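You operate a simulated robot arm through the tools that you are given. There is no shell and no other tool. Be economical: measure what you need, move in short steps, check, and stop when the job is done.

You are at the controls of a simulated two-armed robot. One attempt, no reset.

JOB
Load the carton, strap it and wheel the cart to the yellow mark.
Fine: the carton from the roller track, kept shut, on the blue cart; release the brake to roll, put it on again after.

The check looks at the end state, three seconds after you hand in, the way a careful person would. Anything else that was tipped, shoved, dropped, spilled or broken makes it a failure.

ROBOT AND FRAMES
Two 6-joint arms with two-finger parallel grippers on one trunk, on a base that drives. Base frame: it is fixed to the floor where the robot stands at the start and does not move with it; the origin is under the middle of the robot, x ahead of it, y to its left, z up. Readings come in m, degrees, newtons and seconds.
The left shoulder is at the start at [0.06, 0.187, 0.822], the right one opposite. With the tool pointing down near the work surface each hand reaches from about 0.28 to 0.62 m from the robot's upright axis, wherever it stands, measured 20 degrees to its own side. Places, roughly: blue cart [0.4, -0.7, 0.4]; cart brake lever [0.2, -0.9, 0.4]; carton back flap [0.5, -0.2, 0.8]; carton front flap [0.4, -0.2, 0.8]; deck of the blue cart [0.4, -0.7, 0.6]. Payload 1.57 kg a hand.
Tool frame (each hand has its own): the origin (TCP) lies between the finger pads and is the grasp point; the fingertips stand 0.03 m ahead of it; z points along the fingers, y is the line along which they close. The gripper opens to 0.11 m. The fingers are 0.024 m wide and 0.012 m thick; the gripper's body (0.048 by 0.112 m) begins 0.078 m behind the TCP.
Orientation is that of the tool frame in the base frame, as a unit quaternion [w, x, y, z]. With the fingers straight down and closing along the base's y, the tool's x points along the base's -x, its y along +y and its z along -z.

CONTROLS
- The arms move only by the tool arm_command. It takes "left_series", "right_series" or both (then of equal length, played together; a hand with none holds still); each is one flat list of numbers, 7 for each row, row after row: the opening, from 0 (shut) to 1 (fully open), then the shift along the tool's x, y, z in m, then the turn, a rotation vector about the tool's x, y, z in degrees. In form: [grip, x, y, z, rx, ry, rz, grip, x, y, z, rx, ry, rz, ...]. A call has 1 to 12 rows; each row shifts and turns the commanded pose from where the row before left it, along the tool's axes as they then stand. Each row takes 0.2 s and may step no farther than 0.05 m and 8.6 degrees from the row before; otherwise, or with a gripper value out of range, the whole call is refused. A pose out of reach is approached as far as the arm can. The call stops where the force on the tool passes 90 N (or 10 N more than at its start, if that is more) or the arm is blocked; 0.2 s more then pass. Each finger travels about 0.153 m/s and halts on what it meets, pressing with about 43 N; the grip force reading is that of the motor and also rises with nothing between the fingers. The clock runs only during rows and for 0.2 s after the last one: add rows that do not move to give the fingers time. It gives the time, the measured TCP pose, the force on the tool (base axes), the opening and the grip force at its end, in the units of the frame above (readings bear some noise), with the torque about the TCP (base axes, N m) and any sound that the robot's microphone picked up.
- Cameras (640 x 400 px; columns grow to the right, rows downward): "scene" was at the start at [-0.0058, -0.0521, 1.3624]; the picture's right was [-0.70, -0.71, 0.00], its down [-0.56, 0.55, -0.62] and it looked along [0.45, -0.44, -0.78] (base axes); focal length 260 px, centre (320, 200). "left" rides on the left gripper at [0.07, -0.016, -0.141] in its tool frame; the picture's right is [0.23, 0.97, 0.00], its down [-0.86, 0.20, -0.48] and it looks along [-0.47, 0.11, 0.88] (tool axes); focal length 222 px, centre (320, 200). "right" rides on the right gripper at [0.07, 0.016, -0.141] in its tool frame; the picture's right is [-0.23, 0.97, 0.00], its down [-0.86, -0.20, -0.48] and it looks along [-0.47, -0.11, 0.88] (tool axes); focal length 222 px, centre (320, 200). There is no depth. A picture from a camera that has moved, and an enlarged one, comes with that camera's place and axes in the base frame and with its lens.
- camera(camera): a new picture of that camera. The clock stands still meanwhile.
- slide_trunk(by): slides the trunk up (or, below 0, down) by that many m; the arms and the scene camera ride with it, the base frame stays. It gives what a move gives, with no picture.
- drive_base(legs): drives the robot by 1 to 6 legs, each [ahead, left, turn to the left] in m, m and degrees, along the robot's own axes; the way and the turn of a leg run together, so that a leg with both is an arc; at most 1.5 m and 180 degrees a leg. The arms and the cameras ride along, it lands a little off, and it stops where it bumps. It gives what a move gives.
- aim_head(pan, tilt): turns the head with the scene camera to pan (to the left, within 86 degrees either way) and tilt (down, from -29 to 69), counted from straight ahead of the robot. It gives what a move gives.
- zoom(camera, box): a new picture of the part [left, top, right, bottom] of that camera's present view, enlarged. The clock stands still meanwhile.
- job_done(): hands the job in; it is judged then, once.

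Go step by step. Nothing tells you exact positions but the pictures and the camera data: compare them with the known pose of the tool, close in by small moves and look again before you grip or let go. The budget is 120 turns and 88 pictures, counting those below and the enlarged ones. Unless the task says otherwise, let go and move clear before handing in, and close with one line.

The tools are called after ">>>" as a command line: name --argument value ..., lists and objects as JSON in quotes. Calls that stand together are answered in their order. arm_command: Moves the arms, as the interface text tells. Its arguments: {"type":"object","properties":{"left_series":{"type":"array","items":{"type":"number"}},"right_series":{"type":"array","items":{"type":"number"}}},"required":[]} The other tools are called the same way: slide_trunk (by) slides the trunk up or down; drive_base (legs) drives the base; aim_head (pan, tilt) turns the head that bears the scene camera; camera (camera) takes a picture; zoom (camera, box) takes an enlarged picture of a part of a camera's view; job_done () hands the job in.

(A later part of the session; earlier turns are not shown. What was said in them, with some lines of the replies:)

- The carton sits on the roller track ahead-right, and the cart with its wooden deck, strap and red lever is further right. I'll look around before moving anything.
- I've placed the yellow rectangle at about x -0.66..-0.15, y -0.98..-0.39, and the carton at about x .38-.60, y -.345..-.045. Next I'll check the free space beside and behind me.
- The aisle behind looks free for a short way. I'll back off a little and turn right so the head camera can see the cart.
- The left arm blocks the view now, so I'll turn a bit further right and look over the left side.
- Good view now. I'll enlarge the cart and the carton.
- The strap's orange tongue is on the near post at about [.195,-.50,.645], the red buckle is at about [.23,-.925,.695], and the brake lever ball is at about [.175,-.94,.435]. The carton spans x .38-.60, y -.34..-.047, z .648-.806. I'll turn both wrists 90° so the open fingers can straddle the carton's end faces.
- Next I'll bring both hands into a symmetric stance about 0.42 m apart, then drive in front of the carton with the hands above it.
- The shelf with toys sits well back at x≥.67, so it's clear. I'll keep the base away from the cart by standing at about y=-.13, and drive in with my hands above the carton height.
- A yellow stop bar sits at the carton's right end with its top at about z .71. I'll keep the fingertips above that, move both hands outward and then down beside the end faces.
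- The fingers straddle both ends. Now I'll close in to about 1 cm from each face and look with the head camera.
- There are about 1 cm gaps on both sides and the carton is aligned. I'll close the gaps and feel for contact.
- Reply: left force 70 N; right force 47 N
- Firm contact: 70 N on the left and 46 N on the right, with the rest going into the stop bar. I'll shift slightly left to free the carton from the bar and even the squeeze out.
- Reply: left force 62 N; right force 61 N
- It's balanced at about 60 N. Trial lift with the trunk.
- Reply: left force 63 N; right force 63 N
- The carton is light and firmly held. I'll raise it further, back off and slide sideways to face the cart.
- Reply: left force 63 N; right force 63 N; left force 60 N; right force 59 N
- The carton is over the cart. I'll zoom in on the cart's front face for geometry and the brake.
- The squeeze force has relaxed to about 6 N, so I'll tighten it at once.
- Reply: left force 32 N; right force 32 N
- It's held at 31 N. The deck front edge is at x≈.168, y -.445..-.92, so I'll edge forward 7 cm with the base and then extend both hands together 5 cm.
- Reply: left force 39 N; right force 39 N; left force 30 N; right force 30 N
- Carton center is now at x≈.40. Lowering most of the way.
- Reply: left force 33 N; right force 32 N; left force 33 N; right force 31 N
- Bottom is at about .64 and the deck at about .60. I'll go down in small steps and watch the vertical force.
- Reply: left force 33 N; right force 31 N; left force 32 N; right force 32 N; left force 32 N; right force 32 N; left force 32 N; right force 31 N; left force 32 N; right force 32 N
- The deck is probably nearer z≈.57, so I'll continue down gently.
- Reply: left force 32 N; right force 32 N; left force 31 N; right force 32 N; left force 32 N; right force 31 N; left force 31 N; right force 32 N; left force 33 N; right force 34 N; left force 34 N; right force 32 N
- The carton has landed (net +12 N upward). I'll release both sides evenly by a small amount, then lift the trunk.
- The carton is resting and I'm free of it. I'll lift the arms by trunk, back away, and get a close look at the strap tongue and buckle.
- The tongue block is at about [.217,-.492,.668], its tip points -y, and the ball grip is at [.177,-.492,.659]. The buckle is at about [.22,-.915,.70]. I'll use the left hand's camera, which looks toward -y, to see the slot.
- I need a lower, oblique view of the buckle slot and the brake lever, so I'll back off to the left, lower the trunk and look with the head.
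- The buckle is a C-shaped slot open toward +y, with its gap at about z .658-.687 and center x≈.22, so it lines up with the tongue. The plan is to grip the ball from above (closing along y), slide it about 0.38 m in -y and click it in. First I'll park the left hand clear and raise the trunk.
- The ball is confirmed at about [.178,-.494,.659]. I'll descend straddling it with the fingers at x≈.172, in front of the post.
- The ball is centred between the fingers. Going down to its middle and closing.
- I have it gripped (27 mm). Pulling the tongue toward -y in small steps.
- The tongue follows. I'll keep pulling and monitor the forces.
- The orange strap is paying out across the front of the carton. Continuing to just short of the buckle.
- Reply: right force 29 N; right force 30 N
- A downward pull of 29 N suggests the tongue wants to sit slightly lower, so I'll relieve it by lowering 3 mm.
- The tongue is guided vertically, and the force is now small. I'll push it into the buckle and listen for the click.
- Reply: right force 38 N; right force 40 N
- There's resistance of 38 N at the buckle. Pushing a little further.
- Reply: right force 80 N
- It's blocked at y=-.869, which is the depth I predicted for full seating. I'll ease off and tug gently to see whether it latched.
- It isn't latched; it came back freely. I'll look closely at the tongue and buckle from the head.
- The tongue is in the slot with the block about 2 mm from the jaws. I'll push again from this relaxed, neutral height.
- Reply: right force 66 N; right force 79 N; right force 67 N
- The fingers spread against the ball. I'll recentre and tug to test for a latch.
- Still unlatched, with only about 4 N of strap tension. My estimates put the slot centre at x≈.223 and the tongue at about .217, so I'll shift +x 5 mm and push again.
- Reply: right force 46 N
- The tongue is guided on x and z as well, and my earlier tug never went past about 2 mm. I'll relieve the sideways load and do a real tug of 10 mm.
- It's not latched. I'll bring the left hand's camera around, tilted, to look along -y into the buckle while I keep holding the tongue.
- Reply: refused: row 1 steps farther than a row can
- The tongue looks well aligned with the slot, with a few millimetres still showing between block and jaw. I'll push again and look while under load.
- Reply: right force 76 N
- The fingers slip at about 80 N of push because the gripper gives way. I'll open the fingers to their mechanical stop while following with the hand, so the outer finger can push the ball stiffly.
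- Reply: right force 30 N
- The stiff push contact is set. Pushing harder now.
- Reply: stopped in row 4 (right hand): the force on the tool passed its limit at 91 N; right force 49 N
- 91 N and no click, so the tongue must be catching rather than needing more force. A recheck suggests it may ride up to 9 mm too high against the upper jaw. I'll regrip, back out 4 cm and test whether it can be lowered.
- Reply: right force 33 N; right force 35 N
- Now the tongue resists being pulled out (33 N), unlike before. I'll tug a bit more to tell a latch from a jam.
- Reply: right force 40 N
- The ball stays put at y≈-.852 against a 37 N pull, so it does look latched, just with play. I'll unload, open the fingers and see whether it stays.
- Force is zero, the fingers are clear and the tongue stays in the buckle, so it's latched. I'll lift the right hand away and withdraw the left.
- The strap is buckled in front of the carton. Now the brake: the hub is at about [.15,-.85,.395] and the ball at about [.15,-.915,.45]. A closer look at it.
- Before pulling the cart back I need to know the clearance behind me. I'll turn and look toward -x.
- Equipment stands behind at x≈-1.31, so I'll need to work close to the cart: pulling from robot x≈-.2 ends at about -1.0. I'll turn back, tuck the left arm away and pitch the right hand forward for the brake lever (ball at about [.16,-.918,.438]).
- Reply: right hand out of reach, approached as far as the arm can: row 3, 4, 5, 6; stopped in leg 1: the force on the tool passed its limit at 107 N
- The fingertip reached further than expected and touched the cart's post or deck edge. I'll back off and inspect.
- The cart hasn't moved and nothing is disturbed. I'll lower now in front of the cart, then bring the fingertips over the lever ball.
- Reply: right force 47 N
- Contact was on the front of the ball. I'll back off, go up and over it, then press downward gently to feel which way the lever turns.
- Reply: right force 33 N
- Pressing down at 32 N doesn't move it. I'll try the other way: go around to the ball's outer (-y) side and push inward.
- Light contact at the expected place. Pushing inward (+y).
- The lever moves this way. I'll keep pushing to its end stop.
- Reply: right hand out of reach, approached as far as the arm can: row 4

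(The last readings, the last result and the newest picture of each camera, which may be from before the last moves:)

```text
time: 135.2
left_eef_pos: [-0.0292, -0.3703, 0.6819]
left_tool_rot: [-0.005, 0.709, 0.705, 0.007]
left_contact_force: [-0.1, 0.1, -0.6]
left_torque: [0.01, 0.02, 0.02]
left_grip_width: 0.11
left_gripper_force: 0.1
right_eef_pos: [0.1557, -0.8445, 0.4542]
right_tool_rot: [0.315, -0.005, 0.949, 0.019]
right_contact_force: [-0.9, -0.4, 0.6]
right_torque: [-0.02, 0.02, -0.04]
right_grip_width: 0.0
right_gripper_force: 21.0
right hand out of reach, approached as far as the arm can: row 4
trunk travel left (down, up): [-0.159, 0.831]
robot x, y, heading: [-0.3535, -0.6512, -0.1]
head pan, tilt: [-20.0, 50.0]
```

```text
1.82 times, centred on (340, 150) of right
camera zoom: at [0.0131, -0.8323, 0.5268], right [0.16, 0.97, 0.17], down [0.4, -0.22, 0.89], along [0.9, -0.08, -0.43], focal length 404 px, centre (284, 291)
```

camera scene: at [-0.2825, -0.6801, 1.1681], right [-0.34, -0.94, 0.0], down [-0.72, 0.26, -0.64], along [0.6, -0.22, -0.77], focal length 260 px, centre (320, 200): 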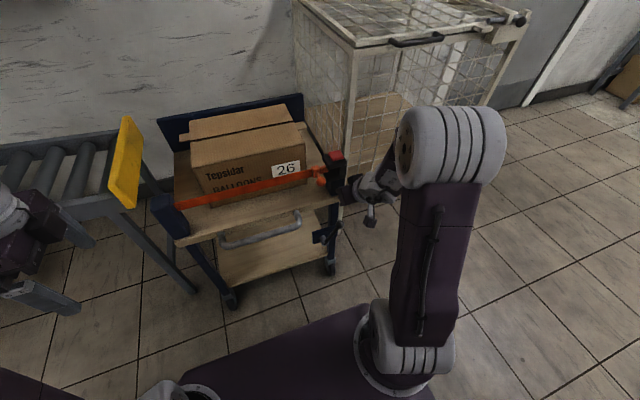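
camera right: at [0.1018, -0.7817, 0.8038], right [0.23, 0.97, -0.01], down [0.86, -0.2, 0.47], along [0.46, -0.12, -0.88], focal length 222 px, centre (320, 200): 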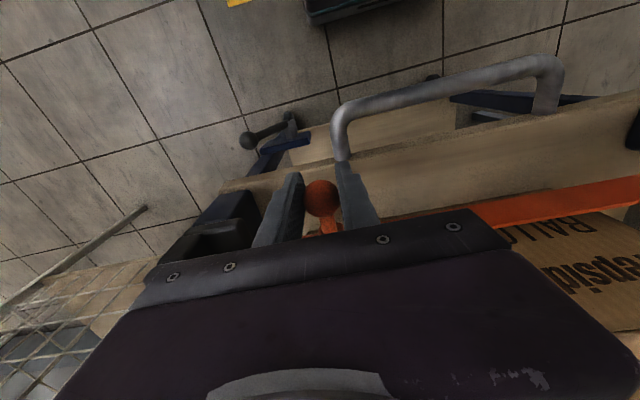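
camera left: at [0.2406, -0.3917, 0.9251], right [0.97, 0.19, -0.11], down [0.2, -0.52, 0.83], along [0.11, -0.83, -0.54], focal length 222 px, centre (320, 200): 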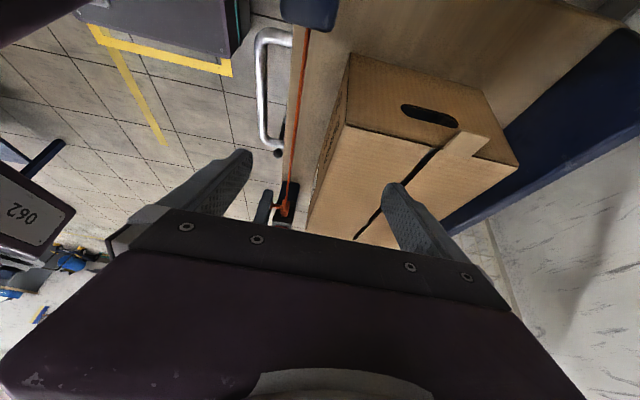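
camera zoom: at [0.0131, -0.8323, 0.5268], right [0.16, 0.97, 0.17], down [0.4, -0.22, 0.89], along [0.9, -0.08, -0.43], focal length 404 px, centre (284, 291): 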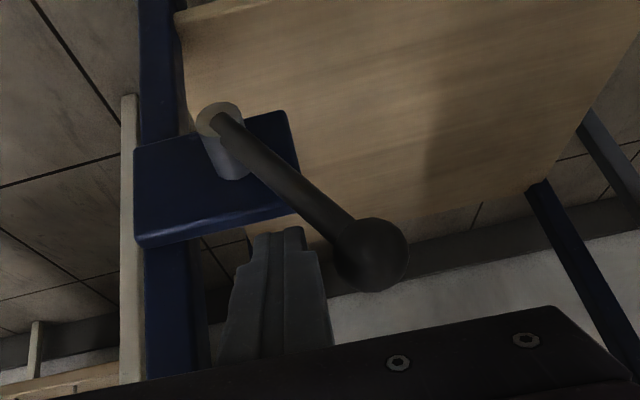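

The lever now mirrors its original angle (about 43° inboard). I'll nudge it a little more with the base to confirm the end stop.

>>> drive_base --legs '[[0, 0.015, 0]]'

```text
time: 135.9
left_eef_pos: [-0.0279, -0.3585, 0.6838]
left_tool_rot: [-0.007, 0.71, 0.704, 0.009]
left_contact_force: [0.6, 0.2, -0.5]
left_torque: [0.04, 0.02, -0.01]
left_grip_width: 0.1102
left_gripper_force: 0.0
right_eef_pos: [0.1533, -0.8377, 0.4555]
right_tool_rot: [0.316, 0.002, 0.949, 0.019]
right_contact_force: [2.7, -75.6, 4.9]
right_torque: [-1.88, -0.1, -0.49]
right_grip_width: 0.0
right_gripper_force: 20.7
trunk travel left (down, up): [-0.159, 0.831]
robot x, y, heading: [-0.352, -0.6405, -0.3]
head pan, tilt: [-20.0, 50.0]
```

It hit the end stop at 75 N, so the brake should be released. I'll back off, straighten and rotate the right hand, and bring both hands into position to grip the handle bar (closing along x).

>>> drive_base --legs '[[0, -0.02, 0.2], [-0.14, 0, 0]]'

>>> arm_command --right_series '[0, 0, 0, -0.02, 0, 7.5, 0, 0, 0, 0, -0.02, 0, 7.5, 0, 0, 0, 0, -0.02, 0, 7.5, 0, 0, 0, 0, -0.02, 0, 7.5, 0, 0, 0, 0, -0.02, 0, 7.2, 0, 0, 0, 0, -0.03, 0, 0, -7.5, 0, 0, 0, -0.03, 0, 0, -7.5, 0, 0, 0, -0.03, 0, 0, -7.5, 0, 0, 0, -0.03, 0, 0, -7.5, 0, 0, 0, 0, 0, 0, -7.5, 0, 0, 0, 0, 0, 0, -7.5, 0, 0, 0, 0, 0, 0, -7.5]'

>>> arm_command --right_series '[0.5, 0, 0, 0, 0, 0, -7.5, 1, 0, 0, 0, 0, 0, -7.5, 1, 0, 0, 0, 0, 0, -7.5, 1, 0, 0, 0, 0, 0, -7.5, 1, 0, 0, 0, 0, 0, -7.5]' --left_series '[1, -0.04, 0.019, 0, 0, 0, 0, 1, -0.04, 0.019, 0, 0, 0, 0, 1, -0.04, 0.019, 0, 0, 0, 0, 1, -0.04, 0.019, 0, 0, 0, 0, 1, -0.04, 0.019, 0, 0, 0, 0]'

```text
time: 137.7
left_eef_pos: [-0.1671, -0.3742, 0.6831]
left_tool_rot: [-0.005, 0.709, 0.705, 0.007]
left_contact_force: [0.7, -0.4, -0.8]
left_torque: [-0.02, -0.03, 0.04]
left_grip_width: 0.1097
left_gripper_force: 0.0
right_eef_pos: [0.0166, -0.8546, 0.455]
right_tool_rot: [0.315, 0.001, 0.949, 0.017]
right_contact_force: [-0.4, -0.3, -0.3]
right_torque: [0.0, -0.01, 0.01]
right_grip_width: 0.0002
right_gripper_force: 21.2
trunk travel left (down, up): [-0.159, 0.831]
robot x, y, heading: [-0.4903, -0.6621, -0.2]
head pan, tilt: [-20.0, 50.0]
```

```text
time: 140.2
left_eef_pos: [-0.1671, -0.3743, 0.6815]
left_tool_rot: [-0.005, 0.71, 0.704, 0.007]
left_contact_force: [0.5, 0.1, -0.2]
left_torque: [-0.03, -0.01, 0.0]
left_grip_width: 0.11
left_gripper_force: 0.1
right_eef_pos: [-0.0458, -0.8444, 0.5912]
right_tool_rot: [0.253, -0.45, 0.856, -0.03]
right_contact_force: [0.6, -0.1, -0.6]
right_torque: [-0.01, -0.02, 0.02]
right_grip_width: 0.0
right_gripper_force: 20.9
right hand out of reach, approached as far as the arm can: row 1, 2, 3, 4, 5
trunk travel left (down, up): [-0.159, 0.831]
robot x, y, heading: [-0.4869, -0.6604, -0.3]
head pan, tilt: [-20.0, 50.0]
```

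```text
time: 141.4
left_eef_pos: [-0.07, -0.575, 0.6785]
left_tool_rot: [-0.006, 0.709, 0.705, 0.007]
left_contact_force: [-0.2, 0.1, -1.2]
left_torque: [-0.01, -0.02, -0.03]
left_grip_width: 0.1101
left_gripper_force: 0.0
right_eef_pos: [-0.0461, -0.8431, 0.5897]
right_tool_rot: [-0.229, 0.701, -0.666, 0.11]
right_contact_force: [0.5, -0.3, -0.7]
right_torque: [-0.01, 0.02, 0.01]
right_grip_width: 0.1098
right_gripper_force: 0.0
trunk travel left (down, up): [-0.159, 0.831]
robot x, y, heading: [-0.4904, -0.6586, 0.1]
head pan, tilt: [-20.0, 50.0]
```

The right hand is still tilted by about 30°, so I'll correct it to straight down.

>>> arm_command --right_series '[1, 0, 0, 0, -7, 2.45, 0.7, 1, 0, 0, 0, -7, 2.45, 0.7, 1, 0, 0, 0, -7, 2.45, 0.7, 1, 0, 0, 0, -7, 2.45, 0.7, 1, 0, 0, 0, 0, 0, 0]'

>>> aim_head --pan 0 --tilt 48

```text
time: 142.7
left_eef_pos: [-0.0719, -0.5752, 0.6771]
left_tool_rot: [-0.006, 0.71, 0.704, 0.007]
left_contact_force: [0.4, 0.7, -0.4]
left_torque: [0.01, -0.01, 0.0]
left_grip_width: 0.1099
left_gripper_force: 0.0
right_eef_pos: [-0.0458, -0.8426, 0.5892]
right_tool_rot: [-0.002, -0.707, 0.707, 0.003]
right_contact_force: [-0.1, 0.4, 0.4]
right_torque: [0.0, -0.01, 0.0]
right_grip_width: 0.1099
right_gripper_force: 0.0
trunk travel left (down, up): [-0.159, 0.831]
robot x, y, heading: [-0.4864, -0.6591, -0.2]
head pan, tilt: [-20.0, 50.0]
```

```text
time: 143.5
left_eef_pos: [-0.0728, -0.5755, 0.6788]
left_tool_rot: [-0.005, 0.709, 0.705, 0.008]
left_contact_force: [1.5, 0.9, -1.0]
left_torque: [-0.01, -0.02, -0.02]
left_grip_width: 0.11
left_gripper_force: 0.0
right_eef_pos: [-0.0449, -0.8427, 0.5893]
right_tool_rot: [-0.002, -0.707, 0.707, 0.002]
right_contact_force: [-0.3, -0.1, -0.2]
right_torque: [-0.02, 0.01, 0.01]
right_grip_width: 0.11
right_gripper_force: 0.1
trunk travel left (down, up): [-0.159, 0.831]
robot x, y, heading: [-0.4903, -0.6632, -0.2]
head pan, tilt: [0.0, 48.0]
```

>>> arm_command --left_series '[1, -0.0075, -0.0195, 0, 0, 0, 0, 1, -0.0075, -0.0195, 0, 0, 0, 0, 1, -0.0075, -0.0195, 0, 0, 0, 0, 1, -0.0075, -0.0195, 0, 0, 0, 0]' --right_series '[1, -0.029, 0.0263, -0.0225, 0, 0, 0, 1, -0.029, 0.0263, -0.0225, 0, 0, 0, 1, -0.029, 0.0263, -0.0225, 0, 0, 0, 1, -0.029, 0.0263, -0.0225, 0, 0, 0]'

>>> drive_base --legs '[[0.24, -0.01, 0.2]]'

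>>> camera --camera "scene"

```text
time: 144.5
left_eef_pos: [-0.1516, -0.6064, 0.6787]
left_tool_rot: [-0.006, 0.71, 0.705, 0.007]
left_contact_force: [0.1, 0.2, 0.2]
left_torque: [-0.01, 0.01, 0.01]
left_grip_width: 0.1103
left_gripper_force: 0.0
right_eef_pos: [-0.1511, -0.7277, 0.6826]
right_tool_rot: [-0.001, -0.707, 0.708, 0.002]
right_contact_force: [0.3, 0.6, -0.2]
right_torque: [-0.01, 0.04, 0.03]
right_grip_width: 0.1096
right_gripper_force: 0.0
trunk travel left (down, up): [-0.159, 0.831]
robot x, y, heading: [-0.491, -0.6598, -0.3]
head pan, tilt: [0.0, 48.0]
```

```text
time: 146.2
left_eef_pos: [0.0862, -0.6137, 0.6779]
left_tool_rot: [-0.005, 0.709, 0.706, 0.008]
left_contact_force: [0.0, -0.1, 0.5]
left_torque: [-0.02, -0.03, 0.02]
left_grip_width: 0.1101
left_gripper_force: 0.0
right_eef_pos: [0.0871, -0.7378, 0.6825]
right_tool_rot: [0.002, 0.708, -0.706, -0.002]
right_contact_force: [0.1, 0.0, -0.4]
right_torque: [-0.02, -0.02, 0.0]
right_grip_width: 0.1102
right_gripper_force: 0.1
trunk travel left (down, up): [-0.159, 0.831]
robot x, y, heading: [-0.2522, -0.6721, 0.3]
head pan, tilt: [0.0, 48.0]
```

```text
10 pictures are left
camera scene: at [-0.2339, -0.6693, 1.076], right [0.0, -1.0, 0.0], down [-0.74, 0.0, -0.67], along [0.67, 0.0, -0.74], focal length 260 px, centre (320, 200)
```

scene: 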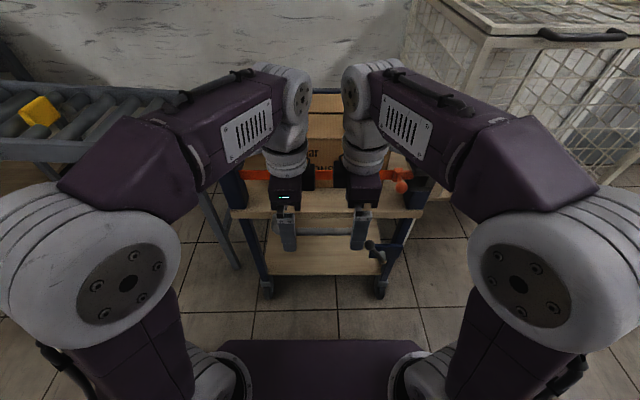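

>>> zoom --camera "scene" --box '[250, 170, 410, 290]'

```text
3.33 times, centred on (330, 230) of scene
camera zoom: at [-0.2339, -0.6693, 1.076], right [0.0, -1.0, 0.0], down [-0.74, 0.0, -0.67], along [0.67, 0.0, -0.74], focal length 866 px, centre (287, 100)
```

zoom: 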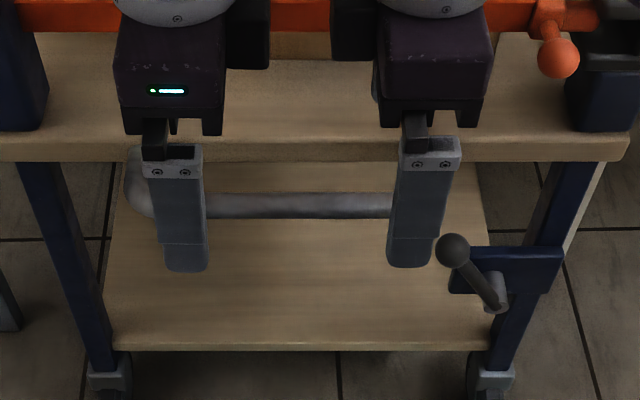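

The bar is at about x .135, z .553, with about a 4 cm gap to the deck edge. I'll narrow the fingers to about 4.7 cm, align over the bar and lower with the trunk.

>>> drive_base --legs '[[0.048, 0, -0.3]]'

>>> arm_command --left_series '[0.43, 0, 0, 0, 0, 0, 0, 0.43, 0, 0, 0, 0, 0, 0]' --right_series '[0.43, -0.008, 0, 0, 0, 0, 0, 0.43, 0, 0, 0, 0, 0, 0]'

>>> zoom --camera "scene" --box '[250, 170, 410, 290]'

```text
time: 147.2
left_eef_pos: [0.1326, -0.6179, 0.6766]
left_tool_rot: [-0.006, 0.71, 0.704, 0.007]
left_contact_force: [0.0, 0.3, 0.0]
left_torque: [0.01, -0.02, 0.0]
left_grip_width: 0.1099
left_gripper_force: 0.1
right_eef_pos: [0.1338, -0.7412, 0.6808]
right_tool_rot: [-0.002, -0.706, 0.708, 0.001]
right_contact_force: [-0.5, 0.5, -0.4]
right_torque: [0.02, 0.0, -0.01]
right_grip_width: 0.1097
right_gripper_force: 0.1
trunk travel left (down, up): [-0.159, 0.831]
robot x, y, heading: [-0.2062, -0.6743, -0.3]
head pan, tilt: [0.0, 48.0]
```

```text
time: 147.8
left_eef_pos: [0.132, -0.6173, 0.6775]
left_tool_rot: [-0.005, 0.71, 0.704, 0.007]
left_contact_force: [0.4, 0.6, 0.5]
left_torque: [-0.01, 0.0, 0.04]
left_grip_width: 0.0472
left_gripper_force: 0.0
right_eef_pos: [0.1321, -0.7309, 0.6802]
right_tool_rot: [-0.001, -0.706, 0.708, 0.002]
right_contact_force: [-0.8, -0.2, 0.5]
right_torque: [-0.02, 0.0, 0.0]
right_grip_width: 0.0473
right_gripper_force: 0.2
trunk travel left (down, up): [-0.159, 0.831]
robot x, y, heading: [-0.2061, -0.6676, -0.5]
head pan, tilt: [0.0, 48.0]
```

```text
3.33 times, centred on (330, 230) of scene
camera zoom: at [-0.1862, -0.6695, 1.076], right [-0.01, -1.0, 0.0], down [-0.74, 0.0, -0.67], along [0.67, 0.0, -0.74], focal length 866 px, centre (287, 100)
```

zoom: 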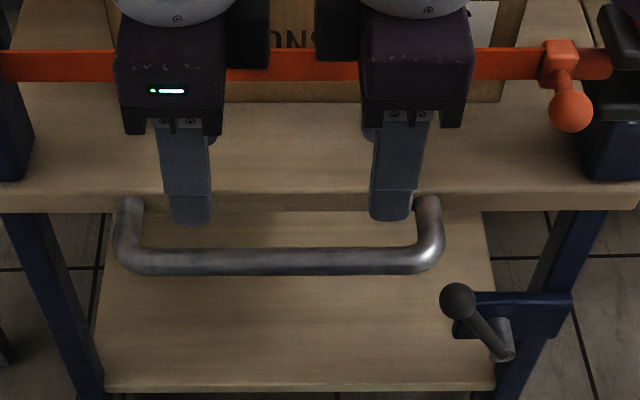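

Bar confirmed at x≈.135, z≈.554. Lowering over it and gripping.

>>> slide_trunk --by -0.118

>>> arm_command --left_series '[0.05, 0, 0, 0, 0, 0, 0, 0.05, 0, 0, 0, 0, 0, 0, 0.05, 0, 0, 0, 0, 0, 0]' --right_series '[0.05, 0, 0, 0, 0, 0, 0, 0.05, 0, 0, 0, 0, 0, 0, 0.05, 0, 0, 0, 0, 0, 0]'

```text
time: 149.2
left_eef_pos: [0.1329, -0.6177, 0.5602]
left_tool_rot: [-0.005, 0.712, 0.703, 0.008]
left_contact_force: [0.6, 0.2, 0.7]
left_torque: [0.0, 0.0, 0.01]
left_grip_width: 0.0473
left_gripper_force: 0.0
right_eef_pos: [0.1324, -0.7319, 0.5632]
right_tool_rot: [-0.002, -0.706, 0.708, 0.002]
right_contact_force: [0.2, -0.5, 0.1]
right_torque: [-0.02, -0.03, 0.03]
right_grip_width: 0.0473
right_gripper_force: 0.0
trunk travel left (down, up): [-0.041, 0.949]
robot x, y, heading: [-0.2066, -0.6752, -0.2]
head pan, tilt: [0.0, 48.0]
```

```text
time: 150.0
left_eef_pos: [0.1335, -0.6185, 0.56]
left_tool_rot: [-0.006, 0.71, 0.704, 0.007]
left_contact_force: [-3.3, -0.4, -0.8]
left_torque: [0.14, 0.12, 0.91]
left_grip_width: 0.0201
left_gripper_force: 33.9
right_eef_pos: [0.1328, -0.7317, 0.5642]
right_tool_rot: [-0.001, -0.706, 0.708, 0.001]
right_contact_force: [-0.2, 0.3, -1.3]
right_torque: [-0.14, 0.08, 0.33]
right_grip_width: 0.0196
right_gripper_force: 33.3
trunk travel left (down, up): [-0.041, 0.949]
robot x, y, heading: [-0.2059, -0.6672, -0.1]
head pan, tilt: [0.0, 48.0]
```

Both hands hold the 2 cm bar. Short test pull.

>>> drive_base --legs '[[-0.06, 0, 0]]'

>>> zoom --camera "scene" --box '[200, 130, 440, 310]'

```text
time: 151.0
left_eef_pos: [0.0743, -0.6174, 0.5599]
left_tool_rot: [-0.006, 0.711, 0.703, 0.007]
left_contact_force: [-1.7, -4.1, -1.8]
left_torque: [0.22, 0.0, 0.81]
left_grip_width: 0.0197
left_gripper_force: 33.7
right_eef_pos: [0.0747, -0.7303, 0.564]
right_tool_rot: [-0.001, -0.706, 0.709, 0.001]
right_contact_force: [2.7, -0.4, -0.2]
right_torque: [-0.51, -0.15, 0.29]
right_grip_width: 0.0198
right_gripper_force: 34.2
trunk travel left (down, up): [-0.041, 0.949]
robot x, y, heading: [-0.261, -0.665, -0.5]
head pan, tilt: [0.0, 48.0]
```

```text
2.22 times, centred on (320, 220) of scene
camera zoom: at [-0.245, -0.6695, 0.958], right [-0.01, -1.0, 0.0], down [-0.74, 0.0, -0.67], along [0.67, 0.0, -0.74], focal length 577 px, centre (320, 156)
```

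zoom: 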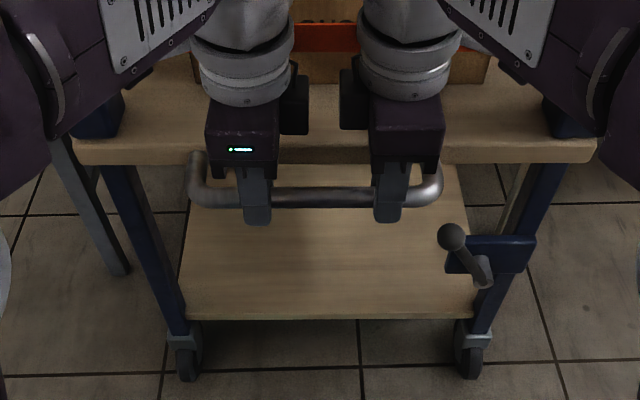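

The cart rolls freely and follows. The mark centre is at about (-.398,-.685) and the cart centre was at about (.38,-.683), so about 0.72 m remains. Pulling 0.5 m, then the rest.

>>> drive_base --legs '[[-0.25, 0, 0.3], [-0.25, 0, 0]]'

```text
time: 154.2
left_eef_pos: [-0.419, -0.6173, 0.5587]
left_tool_rot: [-0.006, 0.71, 0.704, 0.007]
left_contact_force: [8.2, -25.3, -17.4]
left_torque: [-0.26, -0.13, 0.52]
left_grip_width: 0.0197
left_gripper_force: 34.1
right_eef_pos: [-0.4184, -0.7318, 0.5627]
right_tool_rot: [-0.002, -0.706, 0.708, 0.001]
right_contact_force: [-6.7, -26.6, 12.9]
right_torque: [-0.42, 0.16, -0.02]
right_grip_width: 0.0197
right_gripper_force: 33.7
trunk travel left (down, up): [-0.041, 0.949]
robot x, y, heading: [-0.7565, -0.6682, -0.1]
head pan, tilt: [0.0, 48.0]
```

>>> drive_base --legs '[[-0.12, 0, 0], [-0.106, -0.003, 0]]'

>>> camera --camera "scene"

```text
time: 156.2
left_eef_pos: [-0.6438, -0.6163, 0.5594]
left_tool_rot: [-0.004, 0.708, 0.706, 0.008]
left_contact_force: [4.2, -5.4, 5.1]
left_torque: [0.93, -0.08, 0.29]
left_grip_width: 0.02
left_gripper_force: 33.4
right_eef_pos: [-0.6437, -0.7314, 0.5638]
right_tool_rot: [0.003, 0.709, -0.706, -0.001]
right_contact_force: [-3.3, 0.3, -10.3]
right_torque: [-0.03, -0.05, -0.14]
right_grip_width: 0.02
right_gripper_force: 33.2
trunk travel left (down, up): [-0.041, 0.949]
robot x, y, heading: [-0.9908, -0.6705, -0.1]
head pan, tilt: [0.0, 48.0]
```

```text
6 pictures are left
camera scene: at [-0.9635, -0.671, 0.958], right [0.0, -1.0, 0.0], down [-0.74, 0.0, -0.67], along [0.67, 0.0, -0.74], focal length 260 px, centre (320, 200)
```

scene: 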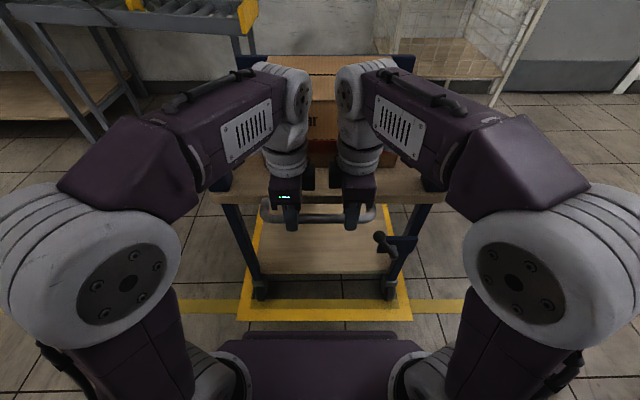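

The wheels are inside the yellow rectangle. Keeping the left grip to hold the cart, I'll release the right hand, raise it, open it fully and roll it so a finger can hook the lever ball from the inboard side.

>>> arm_command --right_series '[0.43, 0, 0, 0, 0, 0, 0, 0.43, 0, 0, 0, 0, 0, 0, 0.43, 0, 0, -0.04, 0, 0, 0, 0.43, 0, 0, -0.04, 0, 0, 0, 0.43, 0, 0, -0.03, 0, 0, 0, 1, 0.035, 0.0155, 0, 0, 0, 0, 1, 0.035, 0.0155, 0, 0, 0, 0, 1, 0, 0, 0, 0, -7.5, 0, 1, 0, 0, 0, 0, -7.5, 0, 1, 0, 0, 0, 0, -7.5, 0, 1, 0, 0, 0, 0, -7.5, 0]'

```text
time: 158.6
left_eef_pos: [-0.6448, -0.6172, 0.5596]
left_tool_rot: [-0.005, 0.708, 0.706, 0.007]
left_contact_force: [1.2, -6.3, -4.0]
left_torque: [-0.31, 0.0, 0.38]
left_grip_width: 0.0199
left_gripper_force: 33.8
right_eef_pos: [-0.6739, -0.8013, 0.6734]
right_tool_rot: [-0.182, 0.684, -0.682, -0.185]
right_contact_force: [-0.5, 0.5, 0.3]
right_torque: [-0.05, 0.01, 0.0]
right_grip_width: 0.1102
right_gripper_force: 0.0
trunk travel left (down, up): [-0.041, 0.949]
robot x, y, heading: [-0.9827, -0.6684, 0.0]
head pan, tilt: [0.0, 48.0]
```

The roll is good (fingers pointing +y/down). I'll move onto the approach line and slide the front finger in over the ball, beneath the handle.

>>> arm_command --right_series '[1, 0.0285, 0.002, 0.0213, 0, 0, 0, 1, 0.0285, 0.002, 0.0213, 0, 0, 0, 1, 0.0285, 0.002, 0.0213, 0, 0, 0, 1, 0, 0, 0.03, 0, 0, 0, 1, 0, 0, 0.03, 0, 0, 0]'

>>> camera --camera "right"

```text
time: 159.3
left_eef_pos: [-0.6438, -0.6147, 0.5622]
left_tool_rot: [0.001, 0.709, 0.706, 0.006]
left_contact_force: [2.6, 0.9, 17.1]
left_torque: [0.93, -0.02, 0.15]
left_grip_width: 0.0196
left_gripper_force: 33.4
right_eef_pos: [-0.6755, -0.8178, 0.6194]
right_tool_rot: [-0.2, 0.696, -0.666, -0.176]
right_contact_force: [0.9, 27.8, 21.2]
right_torque: [-2.14, -1.42, 2.0]
right_grip_width: 0.1099
right_gripper_force: 0.2
trunk travel left (down, up): [-0.041, 0.949]
robot x, y, heading: [-0.9862, -0.6745, 0.1]
head pan, tilt: [0.0, 48.0]
stopped in row 3 (right hand): the force on the tool passed its limit at 108 N (the readings are from after the stop); the commanded pose is now the measured one
```

```text
5 pictures are left
camera right: at [-0.6931, -0.9491, 0.7054], right [-0.98, 0.16, 0.07], down [0.15, 0.49, 0.86], along [0.1, 0.85, -0.51], focal length 222 px, centre (320, 200)
```

right: 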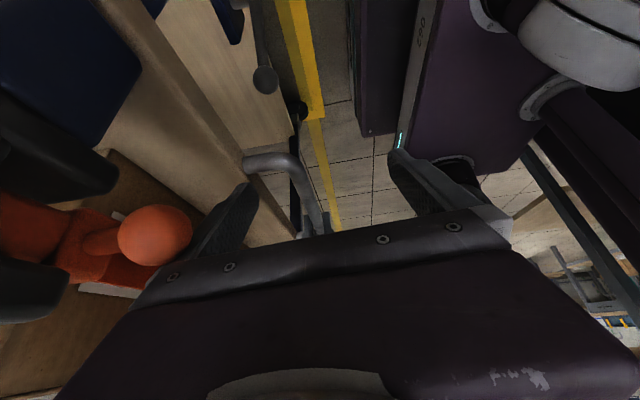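

The finger brushed the strap's ball grip. I'll back off upward immediately.

>>> arm_command --right_series '[1, -0.02, 0.01, -0.0346, 0, 0, 0, 1, -0.02, 0.01, -0.0346, 0, 0, 0, 1, 0, 0, 0, 0, 0, 0]'

>>> zoom --camera "right" --box '[0, 60, 360, 285]'

```text
time: 160.1
left_eef_pos: [-0.6442, -0.6152, 0.56]
left_tool_rot: [-0.003, 0.708, 0.706, 0.006]
left_contact_force: [3.0, 23.0, 22.7]
left_torque: [0.3, -0.06, 0.28]
left_grip_width: 0.0197
left_gripper_force: 33.1
right_eef_pos: [-0.6984, -0.8228, 0.6972]
right_tool_rot: [-0.195, 0.693, -0.671, -0.178]
right_contact_force: [0.2, -0.6, -0.3]
right_torque: [-0.01, 0.02, 0.0]
right_grip_width: 0.1097
right_gripper_force: 0.0
trunk travel left (down, up): [-0.041, 0.949]
robot x, y, heading: [-0.9835, -0.676, 0.2]
head pan, tilt: [0.0, 48.0]
```

```text
1.78 times, centred on (180, 172) of right
camera zoom: at [-0.7155, -0.9537, 0.7839], right [-0.98, 0.17, 0.08], down [0.16, 0.5, 0.85], along [0.11, 0.85, -0.51], focal length 395 px, centre (569, 249)
```

zoom: 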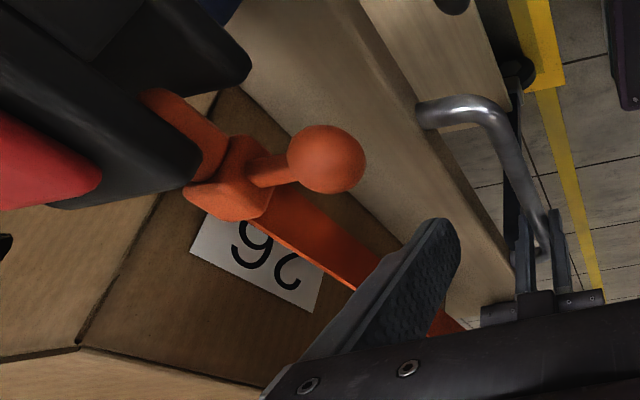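

The strap is still latched. I'll repeat with the hand held 3.5 cm further back in x during the descent, then move forward under the ball grip.

>>> arm_command --right_series '[1, 0, 0.017, 0, 0, 0, 0, 1, 0.026, 0, 0.032, 0, 0, 0, 1, 0.026, 0, 0.032, 0, 0, 0, 1, 0.026, 0, 0.032, 0, 0, 0]'

>>> arm_command --right_series '[1, 0, 0, 0.03, 0, 0, 0, 1, 0, 0, 0.03, 0, 0, 0, 1, 0, 0, 0.03, 0, 0, 0, 1, 0, 0, 0.028, 0, 0, 0]'

```text
time: 161.1
left_eef_pos: [-0.6445, -0.6154, 0.5584]
left_tool_rot: [-0.003, 0.709, 0.705, 0.006]
left_contact_force: [-0.1, 21.1, 16.1]
left_torque: [0.58, 0.05, 0.29]
left_grip_width: 0.0195
left_gripper_force: 33.2
right_eef_pos: [-0.7108, -0.8412, 0.5739]
right_tool_rot: [-0.196, 0.694, -0.67, -0.177]
right_contact_force: [-0.1, 0.6, -0.3]
right_torque: [0.03, -0.01, -0.01]
right_grip_width: 0.1103
right_gripper_force: 0.0
trunk travel left (down, up): [-0.041, 0.949]
robot x, y, heading: [-0.9828, -0.6705, -0.0]
head pan, tilt: [0.0, 48.0]
```

```text
time: 162.1
left_eef_pos: [-0.6441, -0.6164, 0.5581]
left_tool_rot: [-0.003, 0.708, 0.706, 0.006]
left_contact_force: [-1.8, 21.9, 12.7]
left_torque: [0.56, 0.12, 0.31]
left_grip_width: 0.0199
left_gripper_force: 33.7
right_eef_pos: [-0.7072, -0.7814, 0.4715]
right_tool_rot: [-0.197, 0.693, -0.67, -0.177]
right_contact_force: [0.4, -0.3, 0.3]
right_torque: [0.01, 0.01, 0.0]
right_grip_width: 0.11
right_gripper_force: 0.0
trunk travel left (down, up): [-0.041, 0.949]
robot x, y, heading: [-0.9814, -0.676, 0.2]
head pan, tilt: [0.0, 48.0]
```

In place with no contact. Moving the finger forward beside the ball, then pulling outboard gently.

>>> arm_command --right_series '[1, 0, -0.014, 0, 0, 0, 0, 1, 0, -0.014, 0, 0, 0, 0]'

>>> arm_command --right_series '[1, 0.0087, 0, -0.005, 0, 0, 0, 1, 0.0087, 0, -0.005, 0, 0, 0, 1, 0.0087, 0, -0.005, 0, 0, 0]'

>>> zoom --camera "scene" --box '[340, 190, 430, 290]'

```text
time: 162.7
left_eef_pos: [-0.6444, -0.616, 0.5596]
left_tool_rot: [-0.003, 0.708, 0.706, 0.006]
left_contact_force: [-1.6, 21.3, 10.9]
left_torque: [0.54, 0.13, 0.33]
left_grip_width: 0.0199
left_gripper_force: 33.3
right_eef_pos: [-0.6795, -0.781, 0.4714]
right_tool_rot: [-0.197, 0.693, -0.671, -0.177]
right_contact_force: [0.9, -0.3, -0.5]
right_torque: [0.02, -0.01, 0.0]
right_grip_width: 0.1098
right_gripper_force: 0.1
trunk travel left (down, up): [-0.041, 0.949]
robot x, y, heading: [-0.9806, -0.6705, 0.2]
head pan, tilt: [0.0, 48.0]
```

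```text
time: 163.5
left_eef_pos: [-0.6443, -0.6155, 0.5585]
left_tool_rot: [-0.002, 0.708, 0.706, 0.006]
left_contact_force: [-0.7, 19.4, 6.1]
left_torque: [-0.32, 0.03, 0.3]
left_grip_width: 0.0199
left_gripper_force: 33.4
right_eef_pos: [-0.6802, -0.8114, 0.4716]
right_tool_rot: [-0.195, 0.693, -0.671, -0.177]
right_contact_force: [-0.3, 2.4, 3.0]
right_torque: [-0.02, -0.16, 0.1]
right_grip_width: 0.1102
right_gripper_force: 0.0
trunk travel left (down, up): [-0.041, 0.949]
robot x, y, heading: [-0.9809, -0.6704, 0.1]
head pan, tilt: [0.0, 48.0]
```

```text
4.00 times, centred on (385, 240) of scene
camera zoom: at [-0.9644, -0.6682, 0.9579], right [0.0, -1.0, 0.0], down [-0.74, 0.0, -0.67], along [0.67, 0.0, -0.74], focal length 1039 px, centre (60, 40)
```

zoom: 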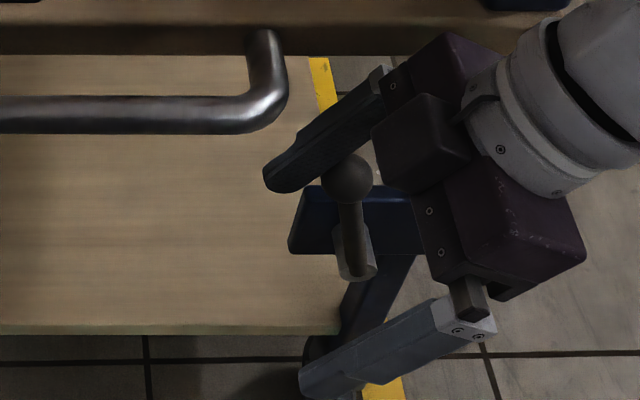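

It works; the lever is near vertical. Continuing outboard to the stop.

>>> arm_command --right_series '[1, 0.0087, 0, -0.005, 0, 0, 0, 1, 0.0087, 0, -0.005, 0, 0, 0, 1, 0.0087, 0, -0.005, 0, 0, 0, 1, 0.0087, 0, -0.005, 0, 0, 0, 1, 0.0087, 0, -0.005, 0, 0, 0]'

>>> arm_command --right_series '[1, 0.0087, 0, -0.005, 0, 0, 0, 1, 0.0061, 0, -0.0035, 0, 0, 0, 1, 0, 0, 0, 0, 0, 0]'

```text
time: 164.7
left_eef_pos: [-0.6434, -0.617, 0.5584]
left_tool_rot: [-0.002, 0.708, 0.706, 0.006]
left_contact_force: [-0.5, 20.5, 7.3]
left_torque: [0.09, 0.03, 0.32]
left_grip_width: 0.0199
left_gripper_force: 33.6
right_eef_pos: [-0.6788, -0.8613, 0.4709]
right_tool_rot: [-0.195, 0.693, -0.671, -0.178]
right_contact_force: [-0.4, -0.2, -1.3]
right_torque: [-0.01, 0.05, 0.02]
right_grip_width: 0.1099
right_gripper_force: 0.2
trunk travel left (down, up): [-0.041, 0.949]
robot x, y, heading: [-0.9815, -0.6734, 0.1]
head pan, tilt: [0.0, 48.0]
```

```text
time: 165.5
left_eef_pos: [-0.6437, -0.6161, 0.5592]
left_tool_rot: [-0.002, 0.708, 0.706, 0.006]
left_contact_force: [-2.0, 20.7, 7.5]
left_torque: [0.26, 0.04, 0.3]
left_grip_width: 0.0198
left_gripper_force: 33.7
right_eef_pos: [-0.6779, -0.878, 0.4713]
right_tool_rot: [-0.196, 0.693, -0.671, -0.177]
right_contact_force: [0.3, -0.7, 0.0]
right_torque: [0.01, 0.01, -0.03]
right_grip_width: 0.1101
right_gripper_force: 0.0
trunk travel left (down, up): [-0.041, 0.949]
robot x, y, heading: [-0.981, -0.6712, -0.2]
head pan, tilt: [0.0, 48.0]
```

>>> zoom --camera "scene" --box '[340, 190, 430, 290]'

```text
4.00 times, centred on (385, 240) of scene
camera zoom: at [-0.9644, -0.6685, 0.958], right [0.0, -1.0, 0.0], down [-0.74, 0.0, -0.67], along [0.67, 0.0, -0.74], focal length 1039 px, centre (60, 40)
```

zoom: 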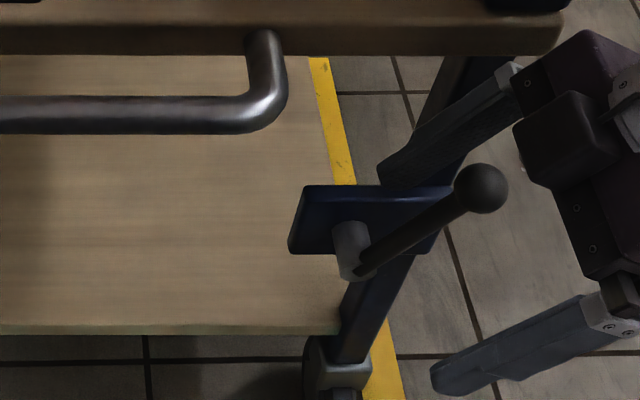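

The lever is back at its original outboard angle. A last small nudge to confirm the stop.

>>> arm_command --right_series '[1, 0.0087, 0, -0.005, 0, 0, 0, 1, 0.0087, 0, -0.005, 0, 0, 0]'

```text
time: 166.1
left_eef_pos: [-0.6445, -0.6161, 0.5586]
left_tool_rot: [-0.002, 0.708, 0.706, 0.006]
left_contact_force: [-1.5, 16.9, 6.9]
left_torque: [1.09, 0.11, 0.31]
left_grip_width: 0.0198
left_gripper_force: 32.9
right_eef_pos: [-0.6767, -0.8986, 0.4718]
right_tool_rot: [-0.197, 0.694, -0.669, -0.179]
right_contact_force: [1.1, 7.3, 1.2]
right_torque: [0.08, -0.07, 0.38]
right_grip_width: 0.11
right_gripper_force: 0.0
trunk travel left (down, up): [-0.041, 0.949]
robot x, y, heading: [-0.9836, -0.6713, 0.2]
head pan, tilt: [0.0, 48.0]
```

>>> arm_command --right_series '[1, 0.0052, 0, -0.003, 0, 0, 0, 1, 0, 0, 0, 0, 0, 0]'

```text
time: 166.7
left_eef_pos: [-0.6436, -0.6164, 0.5583]
left_tool_rot: [0.0, 0.708, 0.706, 0.003]
left_contact_force: [-0.4, -1.2, 3.8]
left_torque: [0.73, -0.02, 0.3]
left_grip_width: 0.0198
left_gripper_force: 33.8
right_eef_pos: [-0.6774, -0.9, 0.4706]
right_tool_rot: [-0.199, 0.693, -0.669, -0.181]
right_contact_force: [3.0, 45.7, 6.9]
right_torque: [0.64, -0.36, 2.56]
right_grip_width: 0.1098
right_gripper_force: 0.0
trunk travel left (down, up): [-0.041, 0.949]
robot x, y, heading: [-0.9819, -0.6692, -0.0]
head pan, tilt: [0.0, 48.0]
```

It's at the hard stop, so the brake is on. Withdrawing the right hand backward and up, then releasing the left.

>>> arm_command --right_series '[1, -0.0087, 0, 0.005, 0, 0, 0, 1, -0.0087, 0.005, 0.005, 0, 0, 0, 1, 0, 0.03, 0, 0, 0, 0, 1, 0, 0.03, 0, 0, 0, 0, 1, 0, 0, -0.04, 0, 0, 0, 1, 0, 0, -0.04, 0, 0, 0, 1, 0, 0, -0.04, 0, 0, 0, 1, 0, 0, -0.04, 0, 0, 0, 1, -0.02, 0, -0.034, 0, 0, 0]'

>>> arm_command --left_series '[0.3, 0, 0, 0, 0, 0, 0, 0.43, 0, 0, 0, 0, 0, 0, 0.43, 0, 0, 0, 0, 0, 0]'

>>> slide_trunk --by 0.16

>>> camera --camera "scene"

```text
time: 168.7
left_eef_pos: [-0.6441, -0.6166, 0.5578]
left_tool_rot: [-0.002, 0.708, 0.706, 0.005]
left_contact_force: [-0.8, 17.3, 3.7]
left_torque: [0.36, -0.03, 0.27]
left_grip_width: 0.0197
left_gripper_force: 33.8
right_eef_pos: [-0.7448, -0.9652, 0.6303]
right_tool_rot: [-0.196, 0.694, -0.67, -0.177]
right_contact_force: [0.1, -0.2, -1.0]
right_torque: [-0.04, 0.02, 0.02]
right_grip_width: 0.1099
right_gripper_force: 0.2
right hand out of reach, approached as far as the arm can: row 9
trunk travel left (down, up): [-0.041, 0.949]
robot x, y, heading: [-0.9852, -0.6704, 0.1]
head pan, tilt: [0.0, 48.0]
```

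```text
time: 169.5
left_eef_pos: [-0.6433, -0.6184, 0.5588]
left_tool_rot: [-0.003, 0.709, 0.706, 0.005]
left_contact_force: [0.4, 0.2, 0.4]
left_torque: [0.02, 0.03, 0.04]
left_grip_width: 0.0472
left_gripper_force: 0.1
right_eef_pos: [-0.7442, -0.9658, 0.6316]
right_tool_rot: [-0.197, 0.692, -0.671, -0.177]
right_contact_force: [0.0, 0.9, 0.8]
right_torque: [0.01, -0.03, 0.01]
right_grip_width: 0.1102
right_gripper_force: 0.0
trunk travel left (down, up): [-0.041, 0.949]
robot x, y, heading: [-0.9822, -0.669, 0.1]
head pan, tilt: [0.0, 48.0]
```

```text
time: 171.3
left_eef_pos: [-0.6436, -0.6167, 0.7186]
left_tool_rot: [-0.003, 0.709, 0.706, 0.005]
left_contact_force: [0.3, 0.2, 0.5]
left_torque: [0.0, 0.0, 0.03]
left_grip_width: 0.0469
left_gripper_force: 0.1
right_eef_pos: [-0.7447, -0.9655, 0.7899]
right_tool_rot: [-0.197, 0.693, -0.67, -0.179]
right_contact_force: [-0.9, 0.1, 0.2]
right_torque: [-0.03, 0.01, -0.02]
right_grip_width: 0.1104
right_gripper_force: 0.1
trunk travel left (down, up): [-0.201, 0.789]
robot x, y, heading: [-0.9796, -0.6711, -0.0]
head pan, tilt: [0.0, 48.0]
```

```text
1 pictures are left
camera scene: at [-0.9637, -0.6701, 1.1179], right [0.0, -1.0, 0.0], down [-0.74, 0.0, -0.67], along [0.67, 0.0, -0.74], focal length 260 px, centre (320, 200)
```

scene: 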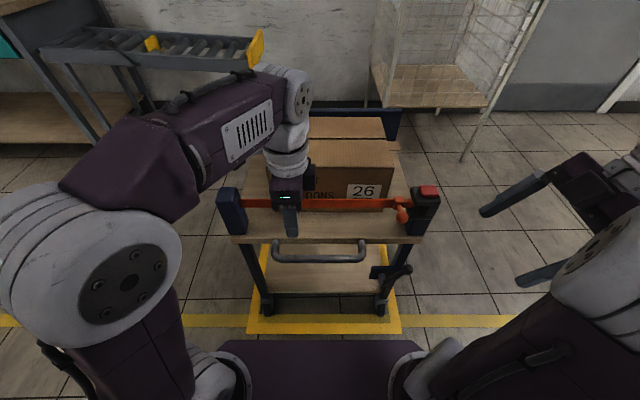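

The cart stands within the yellow rectangle, the carton is shut and strapped, and the brake lever is back on. I'll raise the left hand a bit more to be clear, then hand in.

>>> arm_command --left_series '[0.43, 0, -0.01, -0.04, 0, 0, 0, 0.43, 0, -0.01, -0.04, 0, 0, 0, 0.43, 0, 0, -0.04, 0, 0, 0]'

>>> job_done

```text
time: 172.1
left_eef_pos: [-0.6655, -0.6203, 0.8383]
left_tool_rot: [-0.003, 0.708, 0.706, 0.005]
left_contact_force: [0.0, 0.6, 0.5]
left_torque: [0.02, 0.01, -0.05]
left_grip_width: 0.0471
left_gripper_force: 0.1
right_eef_pos: [-0.7441, -0.9658, 0.7901]
right_tool_rot: [-0.196, 0.693, -0.67, -0.179]
right_contact_force: [-0.3, 0.6, -1.1]
right_torque: [0.01, -0.02, 0.02]
right_grip_width: 0.1102
right_gripper_force: 0.1
trunk travel left (down, up): [-0.201, 0.789]
robot x, y, heading: [-0.9834, -0.6711, 0.3]
head pan, tilt: [0.0, 48.0]
```

```text
The job is handed in.
```

The carton is on the blue cart, shut and strapped. The cart stands inside the yellow rectangle with its brake lever back on its stop, and both hands are clear. I never heard the buckle click, but the tongue held against a 37 N pull. My right hand bumped the cart once (107 N) and the strap's ball grip once (108 N); nothing looked shifted or unlatched afterwards.
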